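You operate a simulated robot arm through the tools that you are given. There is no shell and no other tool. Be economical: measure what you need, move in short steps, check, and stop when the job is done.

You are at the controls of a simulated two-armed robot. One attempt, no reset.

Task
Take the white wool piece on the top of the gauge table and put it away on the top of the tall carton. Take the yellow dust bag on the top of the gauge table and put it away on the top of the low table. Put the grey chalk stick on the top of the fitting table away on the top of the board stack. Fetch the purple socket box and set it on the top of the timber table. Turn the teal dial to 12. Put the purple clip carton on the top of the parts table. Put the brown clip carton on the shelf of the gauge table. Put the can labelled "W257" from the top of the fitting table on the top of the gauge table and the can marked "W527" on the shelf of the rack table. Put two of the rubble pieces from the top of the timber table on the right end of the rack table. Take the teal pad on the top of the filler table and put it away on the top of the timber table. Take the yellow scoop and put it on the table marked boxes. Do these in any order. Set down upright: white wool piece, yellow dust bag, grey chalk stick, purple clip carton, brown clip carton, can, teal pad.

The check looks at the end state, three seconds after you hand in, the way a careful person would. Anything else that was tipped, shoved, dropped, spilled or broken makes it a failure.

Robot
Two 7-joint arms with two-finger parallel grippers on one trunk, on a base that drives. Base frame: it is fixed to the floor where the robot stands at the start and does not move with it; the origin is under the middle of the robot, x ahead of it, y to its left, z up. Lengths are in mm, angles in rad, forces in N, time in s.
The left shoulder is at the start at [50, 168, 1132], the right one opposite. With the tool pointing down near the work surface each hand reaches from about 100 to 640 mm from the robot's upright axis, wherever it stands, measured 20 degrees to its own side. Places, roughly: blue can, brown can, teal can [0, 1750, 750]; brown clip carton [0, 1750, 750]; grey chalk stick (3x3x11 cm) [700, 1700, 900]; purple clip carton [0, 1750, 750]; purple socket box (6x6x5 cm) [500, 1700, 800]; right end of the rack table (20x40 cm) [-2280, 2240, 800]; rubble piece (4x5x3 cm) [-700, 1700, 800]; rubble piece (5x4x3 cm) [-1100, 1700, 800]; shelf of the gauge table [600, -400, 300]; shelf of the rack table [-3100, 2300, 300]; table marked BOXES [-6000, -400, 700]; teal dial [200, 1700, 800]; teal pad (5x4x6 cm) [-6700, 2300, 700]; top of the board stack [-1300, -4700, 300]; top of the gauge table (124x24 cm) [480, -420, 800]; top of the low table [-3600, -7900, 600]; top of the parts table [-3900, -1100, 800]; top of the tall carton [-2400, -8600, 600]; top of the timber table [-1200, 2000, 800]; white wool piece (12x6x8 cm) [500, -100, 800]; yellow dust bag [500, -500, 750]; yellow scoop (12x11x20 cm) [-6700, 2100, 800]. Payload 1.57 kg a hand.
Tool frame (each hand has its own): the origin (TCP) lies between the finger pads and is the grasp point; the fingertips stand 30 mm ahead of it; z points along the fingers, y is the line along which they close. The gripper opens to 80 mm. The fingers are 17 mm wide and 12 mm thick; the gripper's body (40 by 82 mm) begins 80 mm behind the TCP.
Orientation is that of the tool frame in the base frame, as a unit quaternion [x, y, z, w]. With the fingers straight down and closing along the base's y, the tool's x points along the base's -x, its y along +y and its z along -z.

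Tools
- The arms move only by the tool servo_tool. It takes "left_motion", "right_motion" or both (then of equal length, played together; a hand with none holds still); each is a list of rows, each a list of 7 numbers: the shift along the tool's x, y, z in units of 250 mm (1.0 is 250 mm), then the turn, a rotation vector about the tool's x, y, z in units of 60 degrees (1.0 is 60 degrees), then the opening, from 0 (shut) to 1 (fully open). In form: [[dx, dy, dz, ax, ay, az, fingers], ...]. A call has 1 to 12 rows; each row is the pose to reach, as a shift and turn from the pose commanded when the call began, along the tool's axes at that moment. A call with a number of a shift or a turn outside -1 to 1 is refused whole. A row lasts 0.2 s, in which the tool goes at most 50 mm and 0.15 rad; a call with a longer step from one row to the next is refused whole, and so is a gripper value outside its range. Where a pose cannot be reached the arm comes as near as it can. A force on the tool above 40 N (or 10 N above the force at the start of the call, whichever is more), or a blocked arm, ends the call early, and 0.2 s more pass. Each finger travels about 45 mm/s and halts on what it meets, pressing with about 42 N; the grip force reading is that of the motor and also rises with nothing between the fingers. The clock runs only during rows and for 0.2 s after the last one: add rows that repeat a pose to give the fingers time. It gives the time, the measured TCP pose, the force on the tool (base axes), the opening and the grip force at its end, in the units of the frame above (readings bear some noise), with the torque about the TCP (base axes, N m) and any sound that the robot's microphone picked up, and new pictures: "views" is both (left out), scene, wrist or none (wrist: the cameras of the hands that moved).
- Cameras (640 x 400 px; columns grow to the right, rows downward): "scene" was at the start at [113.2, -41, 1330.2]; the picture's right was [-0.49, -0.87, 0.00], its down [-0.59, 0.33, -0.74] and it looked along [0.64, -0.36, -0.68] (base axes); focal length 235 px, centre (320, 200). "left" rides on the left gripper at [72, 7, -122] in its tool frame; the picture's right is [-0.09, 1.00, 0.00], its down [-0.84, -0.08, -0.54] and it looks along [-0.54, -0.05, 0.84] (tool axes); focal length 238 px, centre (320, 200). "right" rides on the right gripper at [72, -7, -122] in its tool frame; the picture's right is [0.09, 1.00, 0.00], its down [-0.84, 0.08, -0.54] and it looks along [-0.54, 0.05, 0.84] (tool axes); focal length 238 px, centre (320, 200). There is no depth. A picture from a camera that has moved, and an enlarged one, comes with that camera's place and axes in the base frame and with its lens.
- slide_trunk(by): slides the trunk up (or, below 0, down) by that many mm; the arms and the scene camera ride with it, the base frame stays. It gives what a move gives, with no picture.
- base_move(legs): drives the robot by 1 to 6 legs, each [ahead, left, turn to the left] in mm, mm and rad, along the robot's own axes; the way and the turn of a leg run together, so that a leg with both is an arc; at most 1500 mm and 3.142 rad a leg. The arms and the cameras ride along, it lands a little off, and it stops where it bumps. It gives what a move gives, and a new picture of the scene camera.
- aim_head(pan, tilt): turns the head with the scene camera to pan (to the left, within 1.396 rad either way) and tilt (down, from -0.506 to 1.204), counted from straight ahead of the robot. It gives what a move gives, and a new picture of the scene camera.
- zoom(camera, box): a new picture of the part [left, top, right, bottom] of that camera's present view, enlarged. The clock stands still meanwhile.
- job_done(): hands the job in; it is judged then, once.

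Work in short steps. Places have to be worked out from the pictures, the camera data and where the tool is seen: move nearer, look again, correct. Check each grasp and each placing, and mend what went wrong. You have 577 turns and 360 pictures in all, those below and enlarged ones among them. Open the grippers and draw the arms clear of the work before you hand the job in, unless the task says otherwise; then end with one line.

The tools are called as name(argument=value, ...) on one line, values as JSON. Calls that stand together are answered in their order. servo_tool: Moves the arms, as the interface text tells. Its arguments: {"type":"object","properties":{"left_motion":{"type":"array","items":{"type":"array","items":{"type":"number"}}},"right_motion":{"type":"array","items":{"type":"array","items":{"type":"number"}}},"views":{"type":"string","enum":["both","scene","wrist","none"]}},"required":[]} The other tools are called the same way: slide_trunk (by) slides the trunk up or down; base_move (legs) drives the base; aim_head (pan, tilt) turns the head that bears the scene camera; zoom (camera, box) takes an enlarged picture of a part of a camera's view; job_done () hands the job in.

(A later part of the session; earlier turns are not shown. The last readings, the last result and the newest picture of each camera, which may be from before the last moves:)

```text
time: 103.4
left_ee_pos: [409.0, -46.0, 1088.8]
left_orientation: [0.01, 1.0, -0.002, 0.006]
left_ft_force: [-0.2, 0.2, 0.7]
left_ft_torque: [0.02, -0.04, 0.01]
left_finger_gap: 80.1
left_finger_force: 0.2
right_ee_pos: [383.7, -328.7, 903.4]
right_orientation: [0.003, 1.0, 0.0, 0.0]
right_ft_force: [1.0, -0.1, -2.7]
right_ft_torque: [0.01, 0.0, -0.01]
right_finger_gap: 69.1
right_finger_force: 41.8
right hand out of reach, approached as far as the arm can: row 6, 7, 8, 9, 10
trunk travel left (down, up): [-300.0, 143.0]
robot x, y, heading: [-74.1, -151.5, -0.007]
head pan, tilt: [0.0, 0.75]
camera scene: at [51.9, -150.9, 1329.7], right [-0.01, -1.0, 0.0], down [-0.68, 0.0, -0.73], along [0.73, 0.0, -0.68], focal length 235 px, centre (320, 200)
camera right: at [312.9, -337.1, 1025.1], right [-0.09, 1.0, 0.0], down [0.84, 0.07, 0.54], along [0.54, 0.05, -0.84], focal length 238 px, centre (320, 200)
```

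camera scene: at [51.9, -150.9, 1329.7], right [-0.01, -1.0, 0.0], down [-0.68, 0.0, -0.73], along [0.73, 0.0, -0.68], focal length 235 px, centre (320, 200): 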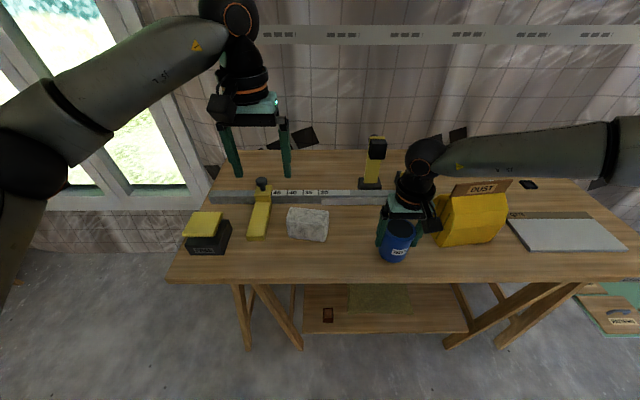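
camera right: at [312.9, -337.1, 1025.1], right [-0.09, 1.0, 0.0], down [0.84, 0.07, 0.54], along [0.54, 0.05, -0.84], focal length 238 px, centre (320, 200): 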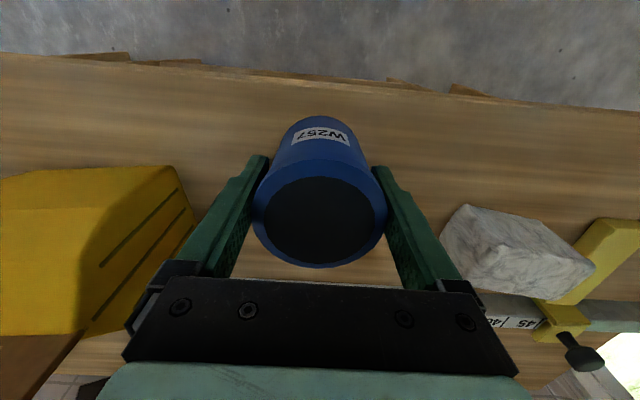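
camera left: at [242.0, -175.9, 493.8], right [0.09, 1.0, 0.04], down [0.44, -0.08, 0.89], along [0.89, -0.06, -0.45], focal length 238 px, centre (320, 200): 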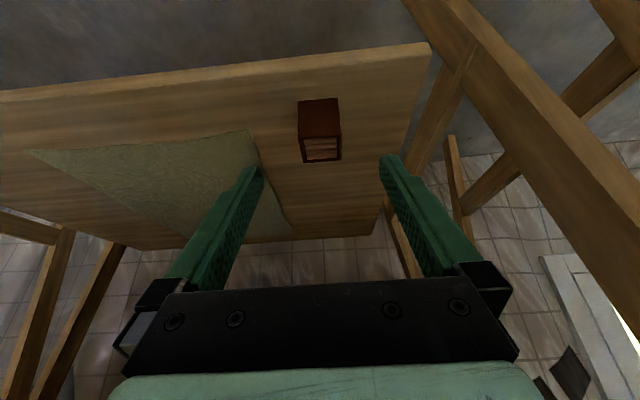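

This spot, (384, -329), is good enough and clear. I lower to contact.

servo_tool(right_motion=[[0, 0, 0.06, 0, 0, 0, 0], [0, 0, 0.12, 0, 0, 0, 0], [0, 0, 0.136, 0, 0, 0, 0], [0, 0, 0.148, 0, 0, 0, 0], [0, 0, 0.16, 0, 0, 0, 0]], views="none")

```text
time: 104.6
left_ee_pos: [408.4, -45.5, 1088.1]
left_orientation: [0.01, 1.0, -0.002, 0.006]
left_ft_force: [0.7, 0.2, -0.1]
left_ft_torque: [0.0, 0.03, -0.03]
left_finger_gap: 80.0
left_finger_force: 0.0
right_ee_pos: [374.9, -341.7, 870.9]
right_orientation: [0.003, 1.0, 0.001, -0.001]
right_ft_force: [0.7, -0.1, -2.4]
right_ft_torque: [-0.01, -0.03, 0.02]
right_finger_gap: 69.0
right_finger_force: 42.3
right hand out of reach, approached as far as the arm can: row 1, 2, 3, 4, 5
trunk travel left (down, up): [-300.0, 143.0]
robot x, y, heading: [-69.7, -145.9, -0.006]
head pan, tilt: [0.0, 0.75]
```

The arm is at its limit; I move the base 45 mm ahead and 30 right, then lower.

base_move(legs=[[45, -30, 0]])

servo_tool(right_motion=[[0, 0, 0.012, 0, 0, 0, 0], [0, 0, 0.024, 0, 0, 0, 0], [0, 0, 0.036, 0, 0, 0, 0], [0, 0, 0.048, 0, 0, 0, 0]], views="wrist")

```text
time: 105.5
left_ee_pos: [452.2, -76.9, 1087.4]
left_orientation: [0.01, 1.0, -0.002, 0.006]
left_ft_force: [0.6, 0.0, -0.2]
left_ft_torque: [-0.01, 0.04, -0.02]
left_finger_gap: 80.0
left_finger_force: 0.1
right_ee_pos: [420.5, -371.0, 871.1]
right_orientation: [0.003, 1.0, 0.001, -0.001]
right_ft_force: [0.1, 0.4, -3.0]
right_ft_torque: [0.04, 0.02, -0.01]
right_finger_gap: 69.1
right_finger_force: 41.5
trunk travel left (down, up): [-300.0, 143.0]
robot x, y, heading: [-28.2, -180.4, -0.007]
head pan, tilt: [0.0, 0.75]
camera scene: at [96.9, -181.7, 1329.6], right [-0.01, -1.0, 0.0], down [-0.68, 0.0, -0.73], along [0.73, 0.0, -0.68], focal length 235 px, centre (320, 200)
```

scene: 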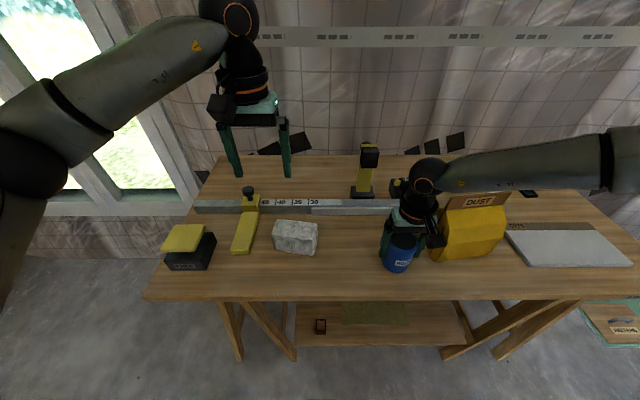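

```text
time: 106.5
left_ee_pos: [454.3, -77.2, 1089.1]
left_orientation: [0.009, 1.0, -0.001, 0.006]
left_ft_force: [0.9, -0.4, 0.8]
left_ft_torque: [-0.05, 0.01, -0.02]
left_finger_gap: 79.9
left_finger_force: 0.1
right_ee_pos: [417.2, -375.0, 862.7]
right_orientation: [0.004, 1.0, 0.002, 0.0]
right_ft_force: [0.2, -0.4, -2.0]
right_ft_torque: [-0.03, -0.01, -0.01]
right_finger_gap: 69.0
right_finger_force: 42.2
right hand out of reach, approached as far as the arm can: row 3, 4
trunk travel left (down, up): [-300.0, 143.0]
robot x, y, heading: [-29.4, -180.3, -0.002]
head pan, tilt: [0.0, 0.75]
camera right: at [345.1, -383.5, 985.4], right [-0.08, 1.0, 0.0], down [0.84, 0.07, 0.54], along [0.54, 0.05, -0.84], focal length 238 px, centre (320, 200)
```

right: 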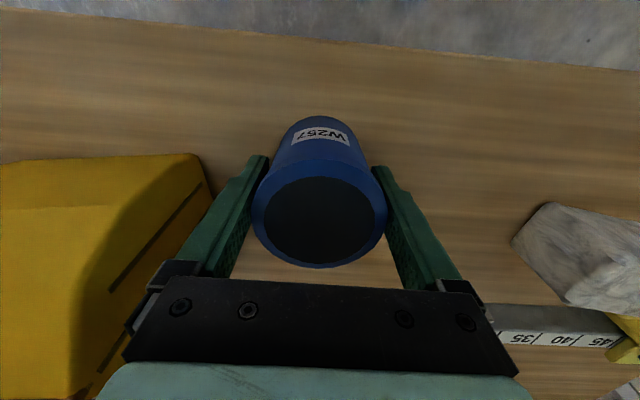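

Reach is limiting the last mm, so I use the trunk to lower 4 mm.

slide_trunk(by=-4)

```text
time: 107.0
left_ee_pos: [450.8, -75.5, 1085.5]
left_orientation: [0.01, 1.0, -0.002, 0.008]
left_ft_force: [-0.4, 0.2, 0.5]
left_ft_torque: [-0.06, 0.02, -0.03]
left_finger_gap: 80.1
left_finger_force: 0.1
right_ee_pos: [418.1, -374.8, 862.2]
right_orientation: [0.005, 1.0, 0.0, 0.003]
right_ft_force: [-4.0, -5.2, 27.0]
right_ft_torque: [-0.91, 0.46, -0.09]
right_finger_gap: 68.9
right_finger_force: 42.5
trunk travel left (down, up): [-296.0, 147.0]
robot x, y, heading: [-30.8, -180.0, -0.005]
head pan, tilt: [0.0, 0.75]
```

Contact (27 N). I release and rise by the trunk/hand.

servo_tool(right_motion=[[0, 0, 0, 0, 0, 0, 0.9], [0, 0, 0, 0, 0, 0, 1], [0, 0, 0, 0, 0, 0, 1], [0, 0, -0.1, 0, 0, 0, 1], [0, 0, -0.28, 0, 0, 0, 1], [0, 0, -0.46, 0, 0, 0, 1], [0, 0, -0.6, 0, 0, 0, 1], [0, 0, -0.6, 0, 0, 0, 1]], views="wrist")

```text
time: 108.8
left_ee_pos: [452.4, -75.5, 1083.9]
left_orientation: [0.011, 1.0, -0.003, 0.006]
left_ft_force: [0.3, 0.0, -0.6]
left_ft_torque: [-0.02, 0.04, -0.04]
left_finger_gap: 79.7
left_finger_force: 0.0
right_ee_pos: [417.3, -374.2, 1009.4]
right_orientation: [0.002, 1.0, 0.001, 0.001]
right_ft_force: [0.7, 0.2, 0.7]
right_ft_torque: [-0.01, -0.02, -0.01]
right_finger_gap: 80.0
right_finger_force: 0.0
trunk travel left (down, up): [-296.0, 147.0]
robot x, y, heading: [-28.4, -180.2, -0.003]
head pan, tilt: [0.0, 0.75]
camera right: at [346.1, -382.6, 1131.2], right [-0.09, 1.0, 0.0], down [0.84, 0.07, 0.54], along [0.54, 0.05, -0.84], focal length 238 px, centre (320, 200)
```

right: 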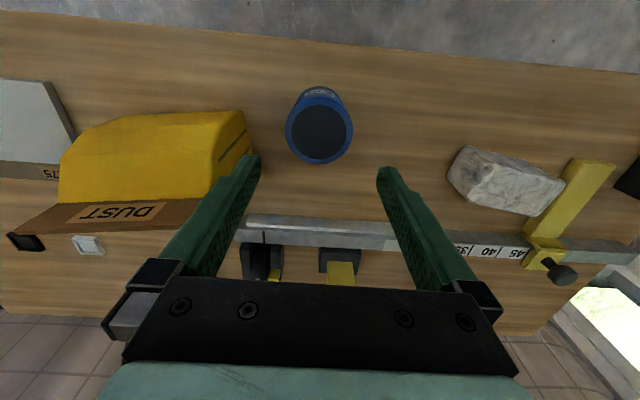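

Can W257 stands upright. Now a look at the wool from the left wrist.

zoom(camera="left", box=[0, 0, 640, 400])

```text
1.00 times, centred on (320, 200) of left (not enlarged: the box is as wide or as high as the picture)
camera zoom: at [379.4, -66.9, 1205.7], right [0.11, 0.99, 0.0], down [0.83, -0.09, 0.55], along [0.55, -0.06, -0.83], focal length 238 px, centre (320, 200)
```

zoom: 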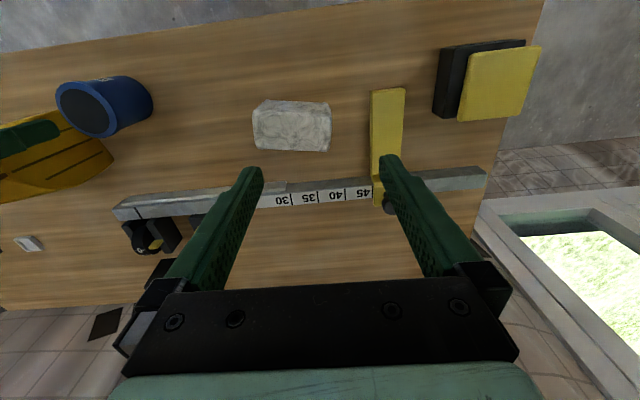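

Wool centre ≈ (478, -118), long along y. I turn the left hand 90° and go above it.

servo_tool(left_motion=[[-0.02, -0.03, 0, 0, 0, -0.14, 1], [-0.04, -0.06, 0.05, 0, 0, -0.28, 1], [-0.06, -0.09, 0.1, 0, 0, -0.42, 1], [-0.08, -0.12, 0.16, 0, 0, -0.56, 1], [-0.104, -0.15, 0.24, 0, 0, -0.7, 1], [-0.104, -0.17, 0.32, 0, 0, -0.84, 1], [-0.104, -0.17, 0.4, 0, 0, -0.97, 1]], views="none")

servo_tool(left_motion=[[0, 0, 0, 0, 0, -0.14, 1], [0, 0, 0, 0, 0, -0.28, 1], [0, 0, 0, 0, 0, -0.42, 1], [0, 0, 0, 0, 0, -0.53, 1], [0, 0, 0, 0, 0, -0.53, 1]], views="wrist")

```text
time: 110.5
left_ee_pos: [477.3, -119.7, 984.5]
left_orientation: [-0.478, 0.878, -0.005, 0.004]
left_ft_force: [0.3, -0.3, 0.5]
left_ft_torque: [-0.03, 0.01, -0.01]
left_finger_gap: 80.1
left_finger_force: 0.1
right_ee_pos: [418.5, -374.1, 1006.8]
right_orientation: [0.003, 1.0, 0.002, 0.001]
right_ft_force: [0.5, 0.4, -0.8]
right_ft_torque: [-0.02, -0.02, 0.0]
right_finger_gap: 80.0
right_finger_force: 0.1
trunk travel left (down, up): [-296.0, 147.0]
robot x, y, heading: [-27.2, -181.3, -0.006]
head pan, tilt: [0.0, 0.75]
```

```text
time: 111.7
left_ee_pos: [478.6, -118.8, 985.2]
left_orientation: [-0.701, 0.713, -0.005, 0.002]
left_ft_force: [0.2, 0.0, 0.5]
left_ft_torque: [-0.01, 0.0, -0.01]
left_finger_gap: 80.0
left_finger_force: 0.1
right_ee_pos: [417.8, -374.5, 1007.5]
right_orientation: [0.003, 1.0, 0.002, 0.0]
right_ft_force: [0.7, -0.4, -0.1]
right_ft_torque: [-0.01, -0.04, -0.02]
right_finger_gap: 80.2
right_finger_force: 0.1
trunk travel left (down, up): [-296.0, 147.0]
robot x, y, heading: [-28.3, -179.5, -0.002]
head pan, tilt: [0.0, 0.75]
camera left: at [469.1, -190.2, 1107.3], right [-0.99, 0.11, -0.01], down [0.09, 0.84, 0.54], along [0.07, 0.53, -0.84], focal length 238 px, centre (320, 200)
```

left: 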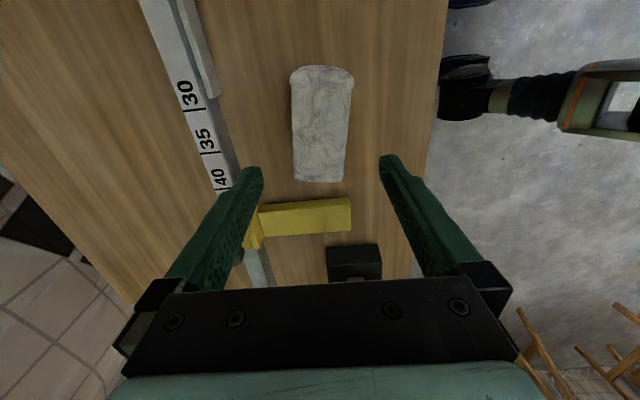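

Aligned. I descend and squeeze the wool.

servo_tool(left_motion=[[0.016, 0, 0.18, 0, 0, 0, 1], [0.016, 0, 0.37, 0, 0, 0, 1], [0.016, 0, 0.56, 0, 0, 0, 1], [0.016, 0, 0.56, 0, 0, 0, 0.6], [0.016, 0, 0.56, 0, 0, 0, 0.2], [0.016, 0, 0.56, 0, 0, 0, 0], [0.016, 0, 0.56, 0, 0, 0, 0], [0.016, 0, 0.56, 0, 0, 0, 0], [0.016, 0, 0.5, 0, 0, 0, 0], [0.016, 0, 0.44, 0, 0, 0, 0]], views="wrist")

```text
time: 113.8
left_ee_pos: [480.9, -123.7, 875.2]
left_orientation: [-0.699, 0.715, -0.007, 0.003]
left_ft_force: [-0.6, -1.4, -0.5]
left_ft_torque: [0.03, -0.01, 0.0]
left_finger_gap: 60.9
left_finger_force: 42.5
right_ee_pos: [417.3, -374.6, 1007.9]
right_orientation: [0.004, 1.0, 0.001, 0.0]
right_ft_force: [0.4, -1.4, -1.5]
right_ft_torque: [-0.01, 0.03, 0.03]
right_finger_gap: 80.1
right_finger_force: 0.1
trunk travel left (down, up): [-296.0, 147.0]
robot x, y, heading: [-26.5, -182.9, -0.003]
head pan, tilt: [0.0, 0.75]
camera left: at [470.4, -194.9, 998.6], right [-0.99, 0.11, -0.01], down [0.09, 0.84, 0.54], along [0.07, 0.53, -0.84], focal length 238 px, centre (320, 200)
```

left: 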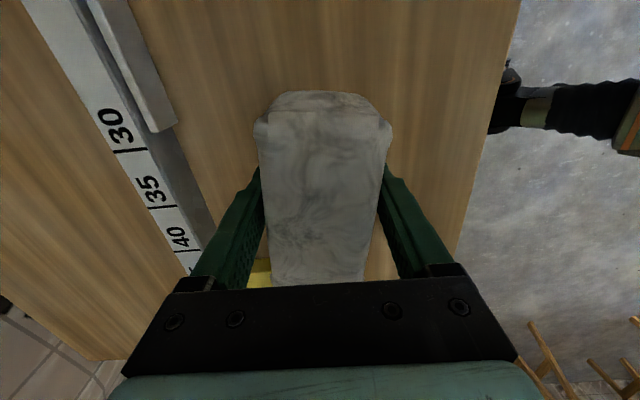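

Wool held. I raise it, and look closely at the bag.

servo_tool(left_motion=[[0, 0, -0.18, 0, 0, 0, 0], [0, 0, -0.36, 0, 0, 0, 0], [0, 0, -0.54, 0, 0, 0, 0], [0, 0, -0.72, 0, 0, 0, 0]], views="none")

zoom(camera="scene", box=[400, 150, 560, 280])

zoom(camera="right", box=[0, 70, 300, 280])

```text
time: 114.8
left_ee_pos: [476.5, -123.5, 1054.6]
left_orientation: [-0.7, 0.714, -0.006, 0.003]
left_ft_force: [-0.7, -0.2, -0.2]
left_ft_torque: [-0.01, 0.01, -0.02]
left_finger_gap: 60.6
left_finger_force: 41.6
right_ee_pos: [417.3, -375.3, 1008.4]
right_orientation: [0.004, 1.0, 0.001, 0.0]
right_ft_force: [0.3, -0.1, 0.2]
right_ft_torque: [-0.03, -0.02, -0.02]
right_finger_gap: 80.0
right_finger_force: 0.0
trunk travel left (down, up): [-296.0, 147.0]
robot x, y, heading: [-29.6, -179.4, -0.01]
head pan, tilt: [0.0, 0.75]
```

```text
3.08 times, centred on (480, 215) of scene
camera zoom: at [95.6, -181.3, 1325.7], right [-0.01, -1.0, 0.0], down [-0.68, 0.0, -0.73], along [0.73, 0.0, -0.68], focal length 723 px, centre (-172, 154)
```

zoom: 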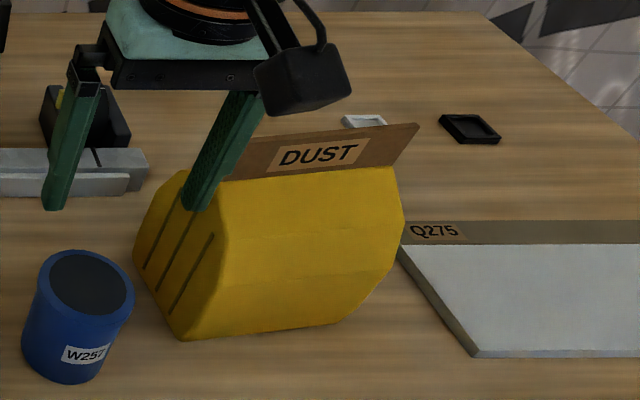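

```text
1.90 times, centred on (150, 175) of right
camera zoom: at [345.9, -382.7, 1130.8], right [-0.08, 1.0, 0.0], down [0.84, 0.07, 0.54], along [0.54, 0.05, -0.84], focal length 454 px, centre (644, 248)
```

zoom: 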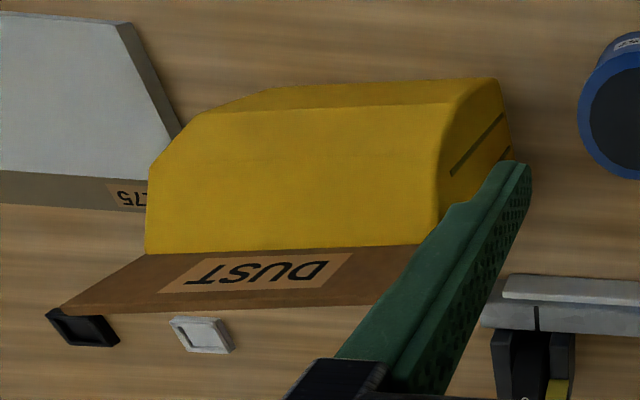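

The bag's card header is about x 478–490, z 941–996, y≈-600..-480. I retract the wool, turn the right hand 90°, and shift the base right.

servo_tool(left_motion=[[0, 0.1, 0, 0, 0, 0, 0], [0, 0.25, 0, 0, 0, 0, 0], [0, 0.4, 0, 0, 0, 0, 0], [0, 0.55, 0, 0, 0, 0, 0], [0, 0.65, 0, 0, 0, 0, 0], [0, 0.65, 0, 0, 0, 0, 0], [0, 0.65, 0, 0, 0, 0, 0], [0, 0.65, 0, 0, 0, 0, 0]], right_motion=[[0, 0, -0.1, 0, 0, 0.13, 1], [0, 0, -0.25, 0, 0, 0.26, 1], [0.1, 0, -0.35, 0, 0, 0.39, 1], [0.2, 0, -0.35, 0, 0, 0.52, 1], [0.2, 0, -0.35, 0, 0, 0.65, 1], [0.2, 0, -0.35, 0, 0, 0.78, 1], [0.2, 0, -0.35, 0, 0, 0.9, 1], [0.2, 0, -0.35, 0, 0, 1, 1]], views="none")

servo_tool(right_motion=[[0, 0, 0, 0, 0, 0.14, 1], [0, 0, 0, 0, 0, 0.28, 1], [0, 0, 0, 0, 0, 0.42, 1], [0, 0, 0, 0, 0, 0.5, 1], [0, 0, 0, 0, 0, 0.5, 1]], views="none")

base_move(legs=[[35, -200, 0.005]])

zoom(camera="right", box=[0, 0, 640, 400])

```text
time: 116.7
left_ee_pos: [314.8, -118.6, 1051.3]
left_orientation: [-0.7, 0.714, -0.006, 0.002]
left_ft_force: [-0.2, 0.6, 0.2]
left_ft_torque: [-0.01, -0.04, 0.01]
left_finger_gap: 60.8
left_finger_force: 41.9
right_ee_pos: [367.2, -375.8, 1095.3]
right_orientation: [0.504, 0.864, 0.001, -0.002]
right_ft_force: [-0.1, -0.4, 0.0]
right_ft_torque: [0.01, -0.01, 0.0]
right_finger_gap: 80.0
right_finger_force: 0.1
trunk travel left (down, up): [-296.0, 147.0]
robot x, y, heading: [-31.1, -177.4, -0.005]
head pan, tilt: [0.0, 0.75]
```

```text
time: 117.8
left_ee_pos: [315.9, -118.8, 1050.6]
left_orientation: [-0.699, 0.715, -0.007, 0.003]
left_ft_force: [-0.7, -0.6, -0.8]
left_ft_torque: [0.04, -0.01, 0.02]
left_finger_gap: 60.4
left_finger_force: 41.8
right_ee_pos: [367.2, -377.2, 1095.7]
right_orientation: [0.71, 0.705, 0.002, -0.001]
right_ft_force: [0.3, 0.6, -0.6]
right_ft_torque: [0.0, -0.01, -0.01]
right_finger_gap: 80.2
right_finger_force: 0.1
trunk travel left (down, up): [-296.0, 147.0]
robot x, y, heading: [-25.8, -178.6, -0.007]
head pan, tilt: [0.0, 0.75]
```

```text
time: 120.2
left_ee_pos: [349.7, -319.0, 1052.3]
left_orientation: [-0.702, 0.712, -0.006, 0.003]
left_ft_force: [-0.7, 0.3, -0.1]
left_ft_torque: [0.03, 0.03, -0.02]
left_finger_gap: 59.9
left_finger_force: 42.4
right_ee_pos: [402.5, -574.9, 1096.1]
right_orientation: [0.708, 0.706, 0.0, -0.001]
right_ft_force: [0.3, -0.2, 0.4]
right_ft_torque: [0.02, 0.01, -0.02]
right_finger_gap: 80.0
right_finger_force: 0.1
trunk travel left (down, up): [-296.0, 147.0]
robot x, y, heading: [6.6, -383.0, 0.0]
head pan, tilt: [0.0, 0.75]
camera scene: at [130.6, -382.6, 1325.7], right [0.0, -1.0, 0.0], down [-0.68, 0.0, -0.73], along [0.73, 0.0, -0.68], focal length 235 px, centre (320, 200)
```

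scene: 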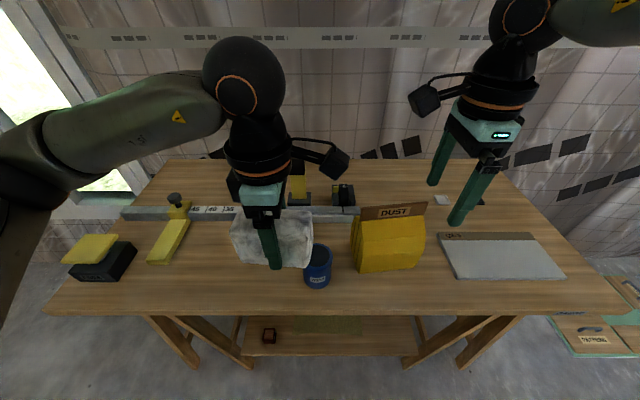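

```text
1.00 times, centred on (320, 200) of right (not enlarged: the box is as wide or as high as the picture)
camera zoom: at [396.4, -505.6, 1218.9], right [1.0, 0.09, 0.0], down [0.08, -0.84, 0.54], along [0.05, -0.54, -0.84], focal length 238 px, centre (320, 200)
```

zoom: 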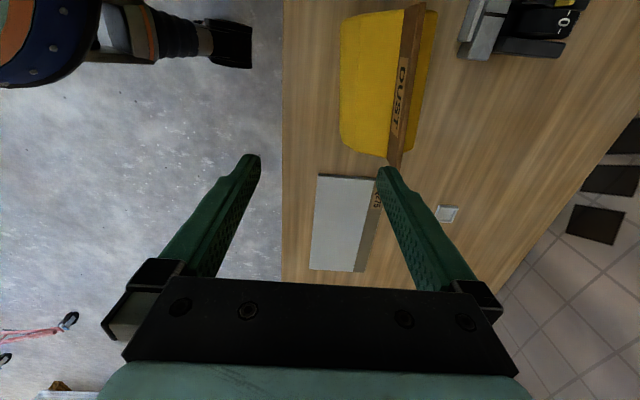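

The card header is rotated about 7° and centred ≈ (482, -538), top z≈996. I align above it with fingers partly closed.

servo_tool(right_motion=[[0.05, 0.12, 0.05, 0, 0, -0.06, 0.9], [0.1, 0.24, 0.12, 0, 0, -0.12, 0.75], [0.148, 0.316, 0.18, 0, 0, -0.123, 0.6], [0.148, 0.316, 0.25, 0, 0, -0.123, 0.6], [0.148, 0.316, 0.25, 0, 0, -0.123, 0.6]], views="wrist")

```text
time: 121.5
left_ee_pos: [350.1, -319.7, 1050.5]
left_orientation: [-0.702, 0.713, -0.006, 0.003]
left_ft_force: [-0.1, 0.9, -0.6]
left_ft_torque: [-0.02, -0.02, 0.01]
left_finger_gap: 59.8
left_finger_force: 42.1
right_ee_pos: [481.5, -542.8, 1032.8]
right_orientation: [0.662, 0.75, 0.003, -0.001]
right_ft_force: [0.4, -0.2, -1.3]
right_ft_torque: [0.01, 0.03, -0.02]
right_finger_gap: 48.1
right_finger_force: 0.1
right hand out of reach, approached as far as the arm can: row 3, 4, 5
trunk travel left (down, up): [-296.0, 147.0]
robot x, y, heading: [5.5, -379.4, 0.002]
head pan, tilt: [0.0, 0.75]
camera right: at [465.2, -473.8, 1155.9], right [0.98, 0.22, 0.0], down [0.18, -0.82, 0.54], along [0.12, -0.53, -0.84], focal length 238 px, centre (320, 200)
```

right: 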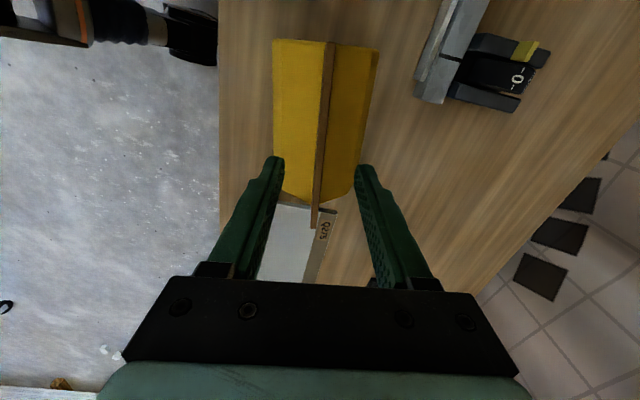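

The card is centred between the fingers. I descend to z≈982 and squeeze.

servo_tool(right_motion=[[0, 0, 0.1, 0, 0, 0, 0.6], [0, 0, 0.2, 0, 0, 0, 0.6], [0, 0, 0.2, 0, 0, 0, 0.3], [0, 0, 0.2, 0, 0, 0, 0], [0, 0, 0.2, 0, 0, 0, 0], [0, 0, 0.2, 0, 0, 0, 0], [0, 0, 0.2, 0, 0, 0, 0]], views="wrist")

```text
time: 123.0
left_ee_pos: [349.0, -318.5, 1051.5]
left_orientation: [-0.701, 0.713, -0.007, 0.003]
left_ft_force: [0.5, 0.7, -0.3]
left_ft_torque: [0.04, -0.01, 0.0]
left_finger_gap: 59.9
left_finger_force: 41.7
right_ee_pos: [479.6, -542.3, 985.0]
right_orientation: [0.661, 0.751, 0.003, -0.001]
right_ft_force: [0.5, 0.1, 0.7]
right_ft_torque: [0.03, 0.02, -0.01]
right_finger_gap: 5.5
right_finger_force: 25.4
trunk travel left (down, up): [-296.0, 147.0]
robot x, y, heading: [7.9, -385.2, -0.001]
head pan, tilt: [0.0, 0.75]
camera right: at [463.7, -473.9, 1107.1], right [0.98, 0.22, 0.0], down [0.18, -0.82, 0.54], along [0.12, -0.52, -0.84], focal length 238 px, centre (320, 200)
```

right: 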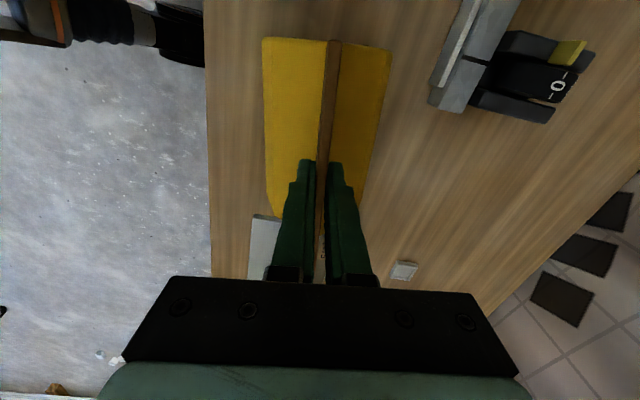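

The card is gripped close to the bag's middle. I lift slowly and check.

servo_tool(right_motion=[[0, 0, 0, 0, 0, 0, 0], [0, 0, -0.04, 0, 0, 0, 0], [0, 0, -0.1, 0, 0, 0, 0], [0, 0, -0.2, 0, 0, 0, 0], [0, 0, -0.3, 0, 0, 0, 0], [0, 0, -0.3, 0, 0, 0, 0]], views="both")

```text
time: 124.5
left_ee_pos: [349.6, -319.3, 1051.5]
left_orientation: [-0.702, 0.712, -0.007, 0.003]
left_ft_force: [0.4, -0.3, -0.6]
left_ft_torque: [0.0, -0.02, 0.02]
left_finger_gap: 59.7
left_finger_force: 42.2
right_ee_pos: [478.4, -544.1, 1057.8]
right_orientation: [0.661, 0.751, 0.003, -0.002]
right_ft_force: [-0.5, -0.4, -1.1]
right_ft_torque: [0.01, 0.01, 0.01]
right_finger_gap: 5.6
right_finger_force: 25.0
trunk travel left (down, up): [-296.0, 147.0]
robot x, y, heading: [5.0, -381.3, -0.002]
head pan, tilt: [0.0, 0.75]
camera scene: at [130.7, -382.4, 1325.7], right [0.0, -1.0, 0.0], down [-0.68, 0.0, -0.73], along [0.73, 0.0, -0.68], focal length 235 px, centre (320, 200)
camera right: at [462.9, -475.1, 1180.5], right [0.98, 0.22, 0.0], down [0.18, -0.82, 0.54], along [0.12, -0.53, -0.84], focal length 238 px, centre (320, 200)
```

scene: 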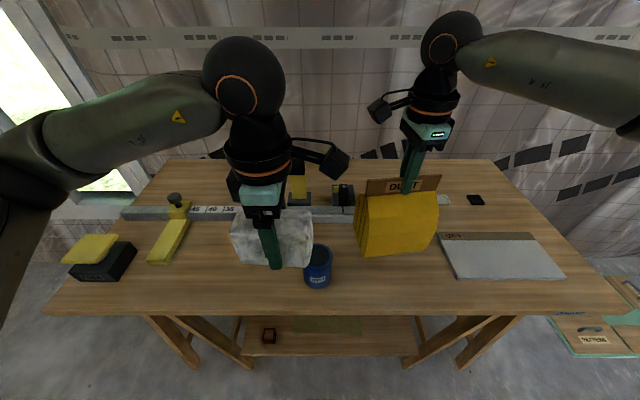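
right: 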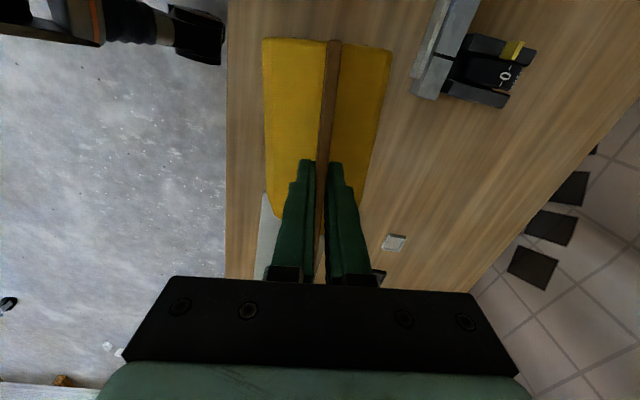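

Bag lifted. I retract both hands a bit, back off, and turn to face south (-y) to look.

servo_tool(right_motion=[[0, 0, -0.1, 0, 0, 0, 0], [0, -0.15, -0.15, 0, 0, 0, 0], [0, -0.3, -0.2, 0, 0, 0, 0], [0, -0.45, -0.2, 0, 0, 0, 0], [0, -0.55, -0.2, 0, 0, 0, 0], [0, -0.55, -0.2, 0, 0, 0, 0]], views="none")

base_move(legs=[[-700, 0, 0], [0, 0, -1.571]])

aim_head(pan=0, tilt=0.2)

```text
time: 125.8
left_ee_pos: [351.1, -319.2, 1051.2]
left_orientation: [-0.702, 0.712, -0.006, 0.002]
left_ft_force: [1.2, 0.0, -0.5]
left_ft_torque: [-0.04, 0.02, -0.02]
left_finger_gap: 59.6
left_finger_force: 42.1
right_ee_pos: [342.7, -560.1, 1109.3]
right_orientation: [0.661, 0.75, 0.001, -0.001]
right_ft_force: [-1.1, -0.8, -0.7]
right_ft_torque: [0.02, 0.0, 0.01]
right_finger_gap: 5.6
right_finger_force: 25.3
right hand out of reach, approached as far as the arm can: row 1
trunk travel left (down, up): [-296.0, 147.0]
robot x, y, heading: [4.9, -381.4, 0.001]
head pan, tilt: [0.0, 0.75]
```

```text
time: 133.6
left_ee_pos: [-642.8, -720.0, 1051.2]
left_orientation: [0.013, 1.0, -0.006, -0.004]
left_ft_force: [0.6, -0.5, 0.6]
left_ft_torque: [0.0, 0.01, 0.0]
left_finger_gap: 58.8
left_finger_force: 42.3
right_ee_pos: [-882.2, -710.2, 1108.6]
right_orientation: [0.998, 0.057, 0.002, -0.001]
right_ft_force: [-0.7, -0.3, -1.8]
right_ft_torque: [0.01, -0.01, 0.03]
right_finger_gap: 5.3
right_finger_force: 25.2
trunk travel left (down, up): [-296.0, 147.0]
robot x, y, heading: [-699.7, -376.0, -1.583]
head pan, tilt: [0.0, 0.75]
camera scene: at [-702.0, -500.3, 1325.7], right [-1.0, 0.01, 0.0], down [0.01, 0.68, -0.73], along [-0.01, -0.73, -0.68], focal length 235 px, centre (320, 200)
```

scene: 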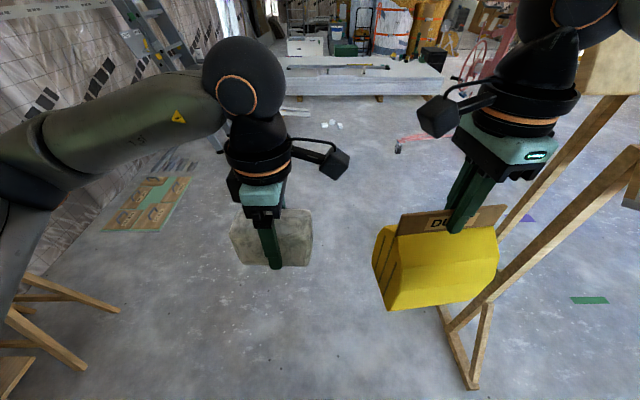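

```text
time: 134.5
left_ee_pos: [-641.4, -719.9, 1052.4]
left_orientation: [0.013, 1.0, -0.006, -0.003]
left_ft_force: [0.4, -0.2, -0.1]
left_ft_torque: [0.0, 0.02, -0.02]
left_finger_gap: 58.9
left_finger_force: 42.1
right_ee_pos: [-882.2, -711.9, 1109.5]
right_orientation: [0.998, 0.058, 0.002, 0.001]
right_ft_force: [0.6, -0.3, -0.6]
right_ft_torque: [-0.03, 0.01, -0.03]
right_finger_gap: 5.4
right_finger_force: 25.2
trunk travel left (down, up): [-296.0, 147.0]
robot x, y, heading: [-701.3, -377.7, -1.583]
head pan, tilt: [0.0, 0.201]
camera scene: at [-702.0, -510.7, 1375.3], right [-1.0, 0.01, 0.0], down [0.0, 0.2, -0.98], along [-0.01, -0.98, -0.2], focal length 235 px, centre (320, 200)
```

scene: 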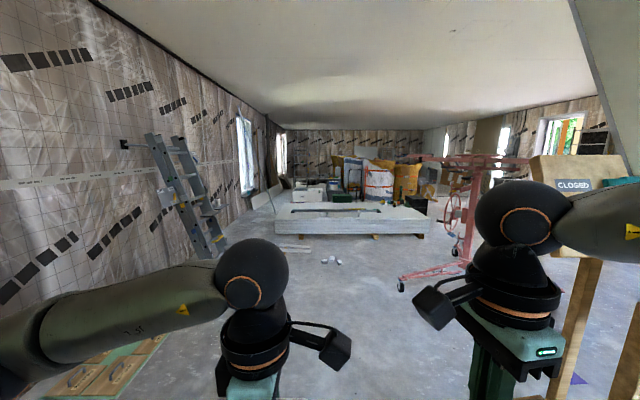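

I enlarge the view to plan the way south.

zoom(camera="scene", box=[120, 100, 440, 300])

zoom(camera="scene", box=[380, 100, 640, 300])

```text
2.00 times, centred on (280, 200) of scene
camera zoom: at [-702.0, -510.7, 1375.3], right [-1.0, 0.01, 0.0], down [0.0, 0.2, -0.98], along [-0.01, -0.98, -0.2], focal length 470 px, centre (400, 200)
```

zoom: 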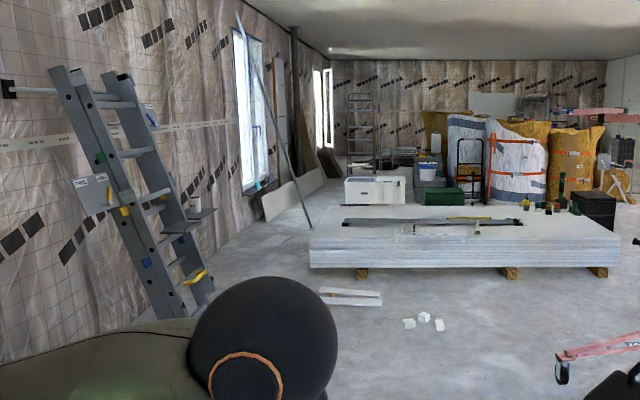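

```text
2.00 times, centred on (510, 200) of scene
camera zoom: at [-702.0, -510.7, 1375.3], right [-1.0, 0.01, 0.0], down [0.0, 0.2, -0.98], along [-0.01, -0.98, -0.2], focal length 470 px, centre (-60, 200)
```

zoom: 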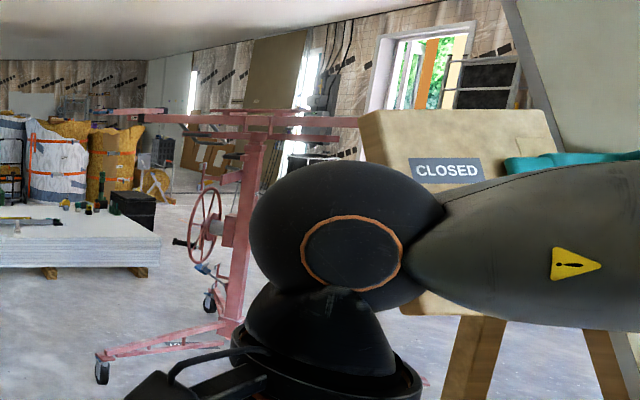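

The board stack spans x≈-10..-2540 at y≈-4160, with a red hoist to its right. I look right for the western way.

aim_head(pan=-1.0, tilt=0.2)

```text
time: 135.8
left_ee_pos: [-642.6, -719.6, 1050.6]
left_orientation: [0.013, 1.0, -0.007, -0.003]
left_ft_force: [-1.2, 0.5, 0.1]
left_ft_torque: [-0.04, 0.0, 0.01]
left_finger_gap: 58.8
left_finger_force: 42.3
right_ee_pos: [-883.1, -711.5, 1107.6]
right_orientation: [0.998, 0.058, 0.002, -0.001]
right_ft_force: [0.1, -0.2, -1.2]
right_ft_torque: [0.01, -0.01, 0.01]
right_finger_gap: 5.4
right_finger_force: 25.4
trunk travel left (down, up): [-296.0, 147.0]
robot x, y, heading: [-700.5, -376.1, -1.578]
head pan, tilt: [-1.0, 0.201]
camera scene: at [-779.9, -467.0, 1375.4], right [-0.53, 0.85, 0.0], down [0.17, 0.11, -0.98], along [-0.83, -0.52, -0.2], focal length 235 px, centre (320, 200)
```

scene: 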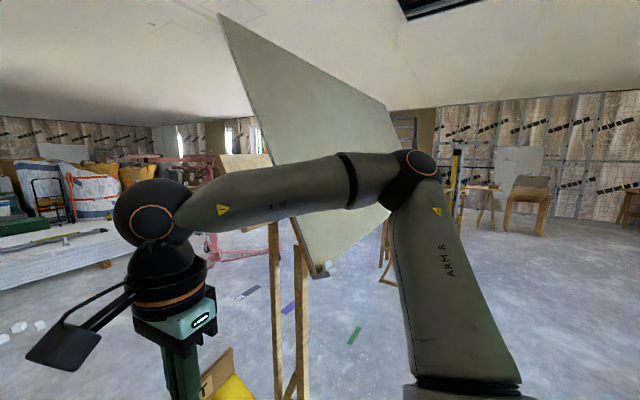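

An upright board stand is close on the right. I back north and go west along y≈250, then look again.

base_move(legs=[[-620, 0, 0], [0, -1400, 0]])

aim_head(pan=0, tilt=0.2)

aim_head(pan=-1.0, tilt=0.3)

```text
time: 151.4
left_ee_pos: [-2055.0, -33.4, 1051.5]
left_orientation: [0.042, 0.999, -0.005, -0.002]
left_ft_force: [-0.2, -0.1, -0.8]
left_ft_torque: [-0.01, 0.02, 0.0]
left_finger_gap: 59.1
left_finger_force: 42.4
right_ee_pos: [-2294.0, -11.0, 1108.0]
right_orientation: [1.0, 0.028, 0.002, 0.0]
right_ft_force: [-0.1, -0.2, -0.8]
right_ft_torque: [-0.01, 0.03, 0.01]
right_finger_gap: 5.4
right_finger_force: 25.2
trunk travel left (down, up): [-296.0, 147.0]
robot x, y, heading: [-2096.6, 313.9, -1.644]
head pan, tilt: [-1.0, 0.201]
camera scene: at [-2177.6, 227.3, 1375.4], right [-0.48, 0.88, 0.0], down [0.17, 0.1, -0.98], along [-0.86, -0.47, -0.2], focal length 235 px, centre (320, 200)
```

scene: 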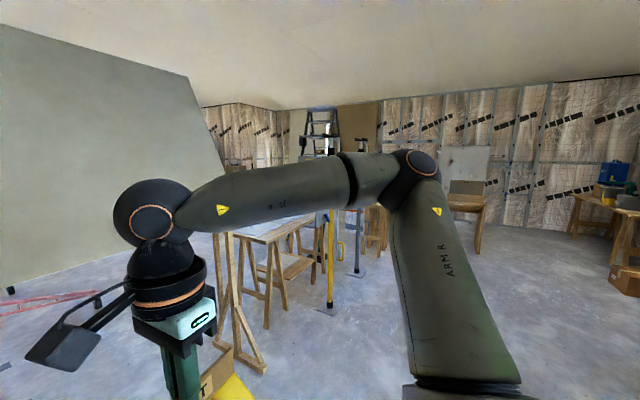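

```text
time: 152.7
left_ee_pos: [-2054.5, -33.2, 1051.9]
left_orientation: [0.042, 0.999, -0.006, -0.003]
left_ft_force: [0.1, 0.7, -0.1]
left_ft_torque: [0.01, -0.01, 0.06]
left_finger_gap: 58.8
left_finger_force: 42.3
right_ee_pos: [-2294.6, -11.0, 1107.5]
right_orientation: [1.0, 0.029, 0.001, 0.0]
right_ft_force: [-0.2, 0.0, -1.7]
right_ft_torque: [-0.01, 0.0, 0.03]
right_finger_gap: 5.3
right_finger_force: 25.2
trunk travel left (down, up): [-296.0, 147.0]
robot x, y, heading: [-2095.1, 310.6, -1.646]
head pan, tilt: [0.0, 0.201]
camera scene: at [-2102.3, 179.2, 1375.4], right [-1.0, 0.07, 0.0], down [0.01, 0.2, -0.98], along [-0.07, -0.98, -0.2], focal length 235 px, centre (320, 200)
```

scene: 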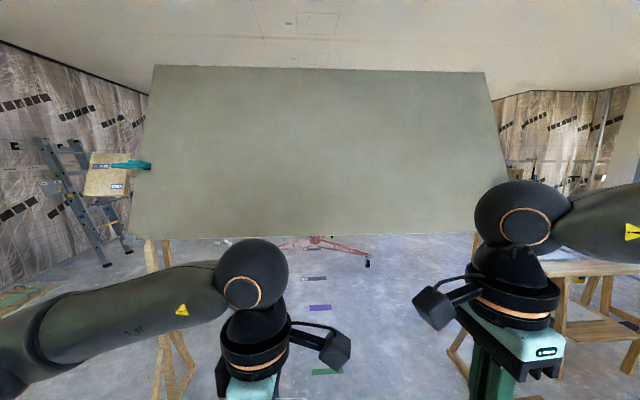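

```text
time: 153.9
left_ee_pos: [-2055.1, -33.2, 1051.5]
left_orientation: [0.042, 0.999, -0.007, -0.003]
left_ft_force: [-0.2, 0.1, -0.5]
left_ft_torque: [-0.01, 0.02, -0.01]
left_finger_gap: 59.0
left_finger_force: 42.1
right_ee_pos: [-2294.1, -10.0, 1108.3]
right_orientation: [1.0, 0.029, 0.001, 0.0]
right_ft_force: [-0.4, -0.5, -1.3]
right_ft_torque: [0.01, -0.06, 0.0]
right_finger_gap: 5.4
right_finger_force: 25.4
trunk travel left (down, up): [-296.0, 147.0]
robot x, y, heading: [-2095.4, 315.1, -1.64]
head pan, tilt: [-1.0, 0.3]
camera scene: at [-2177.7, 227.2, 1366.1], right [-0.48, 0.88, 0.0], down [0.26, 0.14, -0.96], along [-0.84, -0.46, -0.3], focal length 235 px, centre (320, 200)
```

scene: 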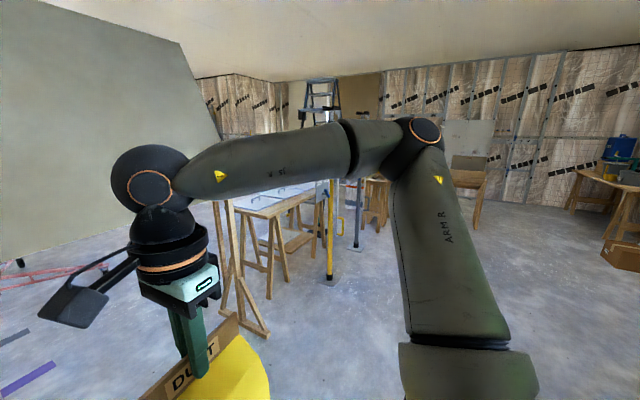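

A large upright board stands at y≈-900. I go further west to see past its right end.

base_move(legs=[[0, -900, 0.07]])

aim_head(pan=0, tilt=0.3)

```text
time: 162.1
left_ee_pos: [-2921.2, 2.0, 1052.6]
left_orientation: [0.008, 1.0, -0.007, -0.002]
left_ft_force: [0.1, -0.2, -0.2]
left_ft_torque: [0.0, 0.0, 0.03]
left_finger_gap: 59.0
left_finger_force: 42.3
right_ee_pos: [-3162.1, 8.6, 1108.3]
right_orientation: [0.998, 0.063, 0.001, 0.0]
right_ft_force: [0.3, 0.6, -1.6]
right_ft_torque: [0.01, -0.01, 0.0]
right_finger_gap: 5.2
right_finger_force: 25.5
trunk travel left (down, up): [-296.0, 147.0]
robot x, y, heading: [-2983.3, 345.9, -1.571]
head pan, tilt: [-1.0, 0.3]
camera scene: at [-3061.9, 253.1, 1366.1], right [-0.54, 0.84, 0.0], down [0.25, 0.16, -0.96], along [-0.8, -0.51, -0.3], focal length 235 px, centre (320, 200)
```

scene: 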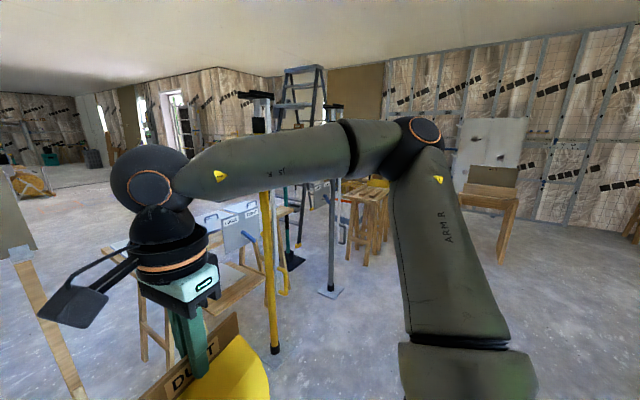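

```text
time: 163.4
left_ee_pos: [-2919.9, 1.8, 1052.8]
left_orientation: [0.009, 1.0, -0.006, -0.003]
left_ft_force: [0.0, 0.6, 0.1]
left_ft_torque: [-0.01, 0.01, 0.02]
left_finger_gap: 58.8
left_finger_force: 42.1
right_ee_pos: [-3161.4, 8.1, 1108.4]
right_orientation: [0.998, 0.063, 0.002, -0.001]
right_ft_force: [-0.2, -0.6, -1.7]
right_ft_torque: [-0.02, 0.01, -0.02]
right_finger_gap: 5.7
right_finger_force: 25.5
trunk travel left (down, up): [-296.0, 147.0]
robot x, y, heading: [-2988.9, 344.5, -1.578]
head pan, tilt: [0.0, 0.3]
camera scene: at [-2983.4, 210.0, 1366.1], right [-1.0, 0.0, 0.0], down [0.0, 0.3, -0.96], along [0.0, -0.96, -0.3], focal length 235 px, centre (320, 200)
```

scene: 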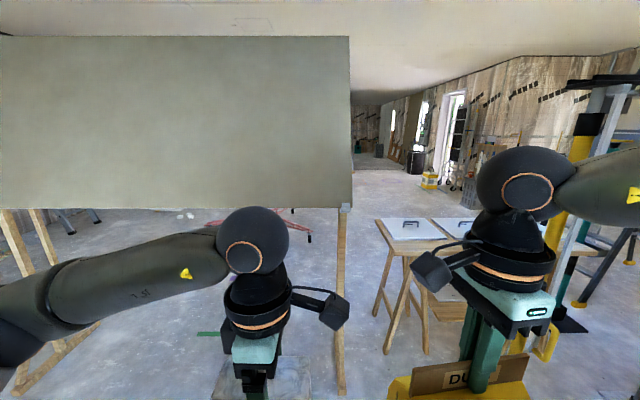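

The gap there is too narrow (≈300 mm). I take the east side: back along y≈345 to x≈-300, then south.

base_move(legs=[[0, 1350, 0.007], [0, 1340, 0], [1300, 0, 0], [1200, 0, 0]])

aim_head(pan=0, tilt=0.2)

zoom(camera="scene", box=[160, 110, 480, 310])

```text
time: 198.8
left_ee_pos: [-229.6, -2498.6, 1051.7]
left_orientation: [0.008, 1.0, -0.006, -0.002]
left_ft_force: [-0.6, -0.2, -0.1]
left_ft_torque: [-0.01, 0.01, 0.0]
left_finger_gap: 59.0
left_finger_force: 42.1
right_ee_pos: [-471.5, -2491.4, 1107.3]
right_orientation: [0.998, 0.064, 0.002, 0.0]
right_ft_force: [-0.1, -1.0, -1.2]
right_ft_torque: [0.0, 0.01, -0.01]
right_finger_gap: 5.5
right_finger_force: 25.3
trunk travel left (down, up): [-296.0, 147.0]
robot x, y, heading: [-293.9, -2154.1, -1.573]
head pan, tilt: [0.0, 0.3]
camera scene: at [-292.4, -2290.0, 1366.0], right [-1.0, 0.0, 0.0], down [0.0, 0.3, -0.96], along [0.0, -0.96, -0.3], focal length 235 px, centre (320, 200)
```

scene: 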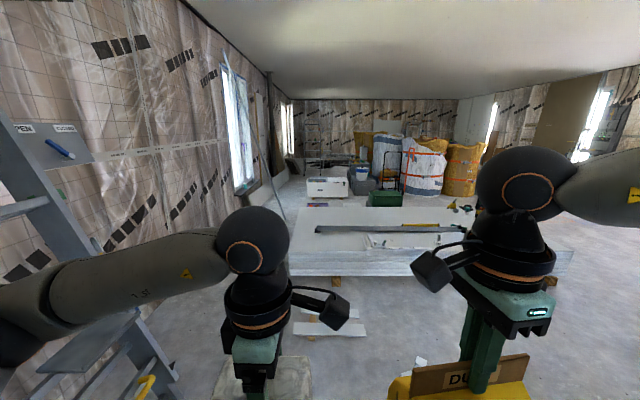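

```text
time: 199.4
left_ee_pos: [-230.6, -2497.6, 1052.2]
left_orientation: [0.008, 1.0, -0.006, -0.003]
left_ft_force: [-0.6, -0.8, 0.6]
left_ft_torque: [0.01, 0.0, -0.02]
left_finger_gap: 58.9
left_finger_force: 41.8
right_ee_pos: [-470.7, -2492.1, 1109.6]
right_orientation: [0.998, 0.064, 0.002, -0.001]
right_ft_force: [0.5, -0.6, -1.6]
right_ft_torque: [-0.02, 0.0, 0.03]
right_finger_gap: 5.3
right_finger_force: 25.8
trunk travel left (down, up): [-296.0, 147.0]
robot x, y, heading: [-289.7, -2154.4, -1.572]
head pan, tilt: [0.0, 0.201]
camera scene: at [-292.4, -2289.6, 1375.3], right [-1.0, 0.0, 0.0], down [0.0, 0.2, -0.98], along [0.0, -0.98, -0.2], focal length 235 px, centre (320, 200)
```

scene: 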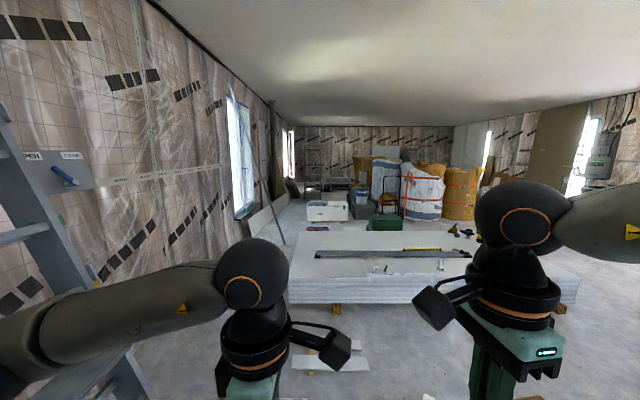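

```text
2.00 times, centred on (320, 210) of scene
camera zoom: at [-292.4, -2289.6, 1375.3], right [-1.0, 0.0, 0.0], down [0.0, 0.2, -0.98], along [0.0, -0.98, -0.2], focal length 470 px, centre (320, 180)
```

zoom: 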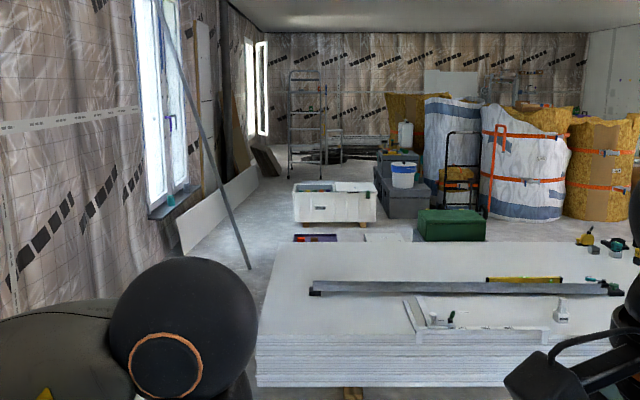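

East of the stack a leaning pole blocks. I look to the right, at the hoist and the gap beside the stack.

aim_head(pan=-0.9, tilt=0.35)

zoom(camera="scene", box=[0, 60, 400, 310])

```text
time: 200.6
left_ee_pos: [-229.8, -2498.9, 1052.3]
left_orientation: [0.008, 1.0, -0.006, -0.003]
left_ft_force: [0.1, 0.6, 0.4]
left_ft_torque: [-0.01, -0.03, 0.01]
left_finger_gap: 58.7
left_finger_force: 41.9
right_ee_pos: [-470.5, -2492.3, 1108.4]
right_orientation: [0.998, 0.064, 0.001, 0.0]
right_ft_force: [-0.2, -0.5, -1.9]
right_ft_torque: [-0.04, -0.01, 0.02]
right_finger_gap: 5.4
right_finger_force: 26.0
trunk travel left (down, up): [-296.0, 147.0]
robot x, y, heading: [-295.5, -2153.0, -1.564]
head pan, tilt: [-0.901, 0.351]
camera scene: at [-365.3, -2254.3, 1361.4], right [-0.62, 0.78, 0.0], down [0.27, 0.21, -0.94], along [-0.74, -0.58, -0.34], focal length 235 px, centre (320, 200)
```

scene: 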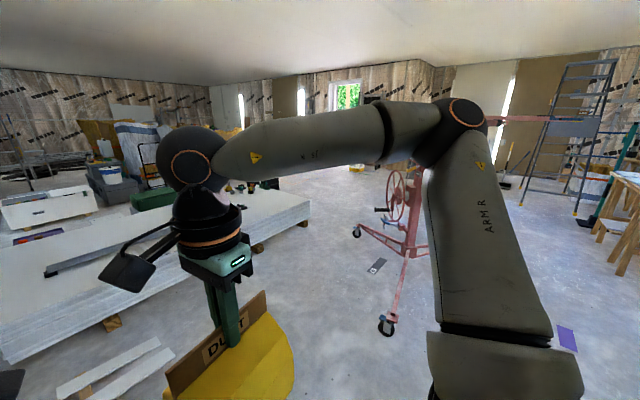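

```text
1.60 times, centred on (200, 185) of scene
camera zoom: at [-365.3, -2254.3, 1361.4], right [-0.62, 0.78, 0.0], down [0.27, 0.21, -0.94], along [-0.74, -0.58, -0.34], focal length 376 px, centre (512, 224)
```

zoom: 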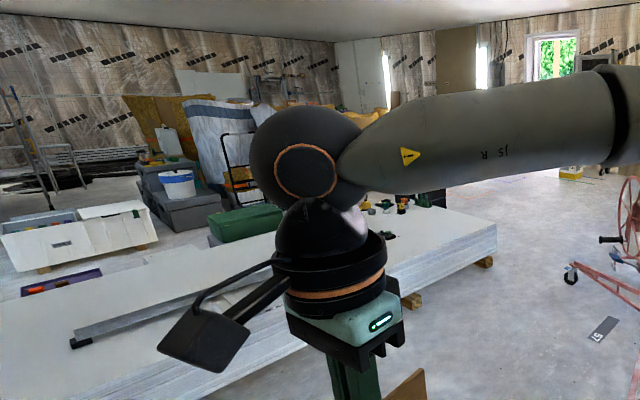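

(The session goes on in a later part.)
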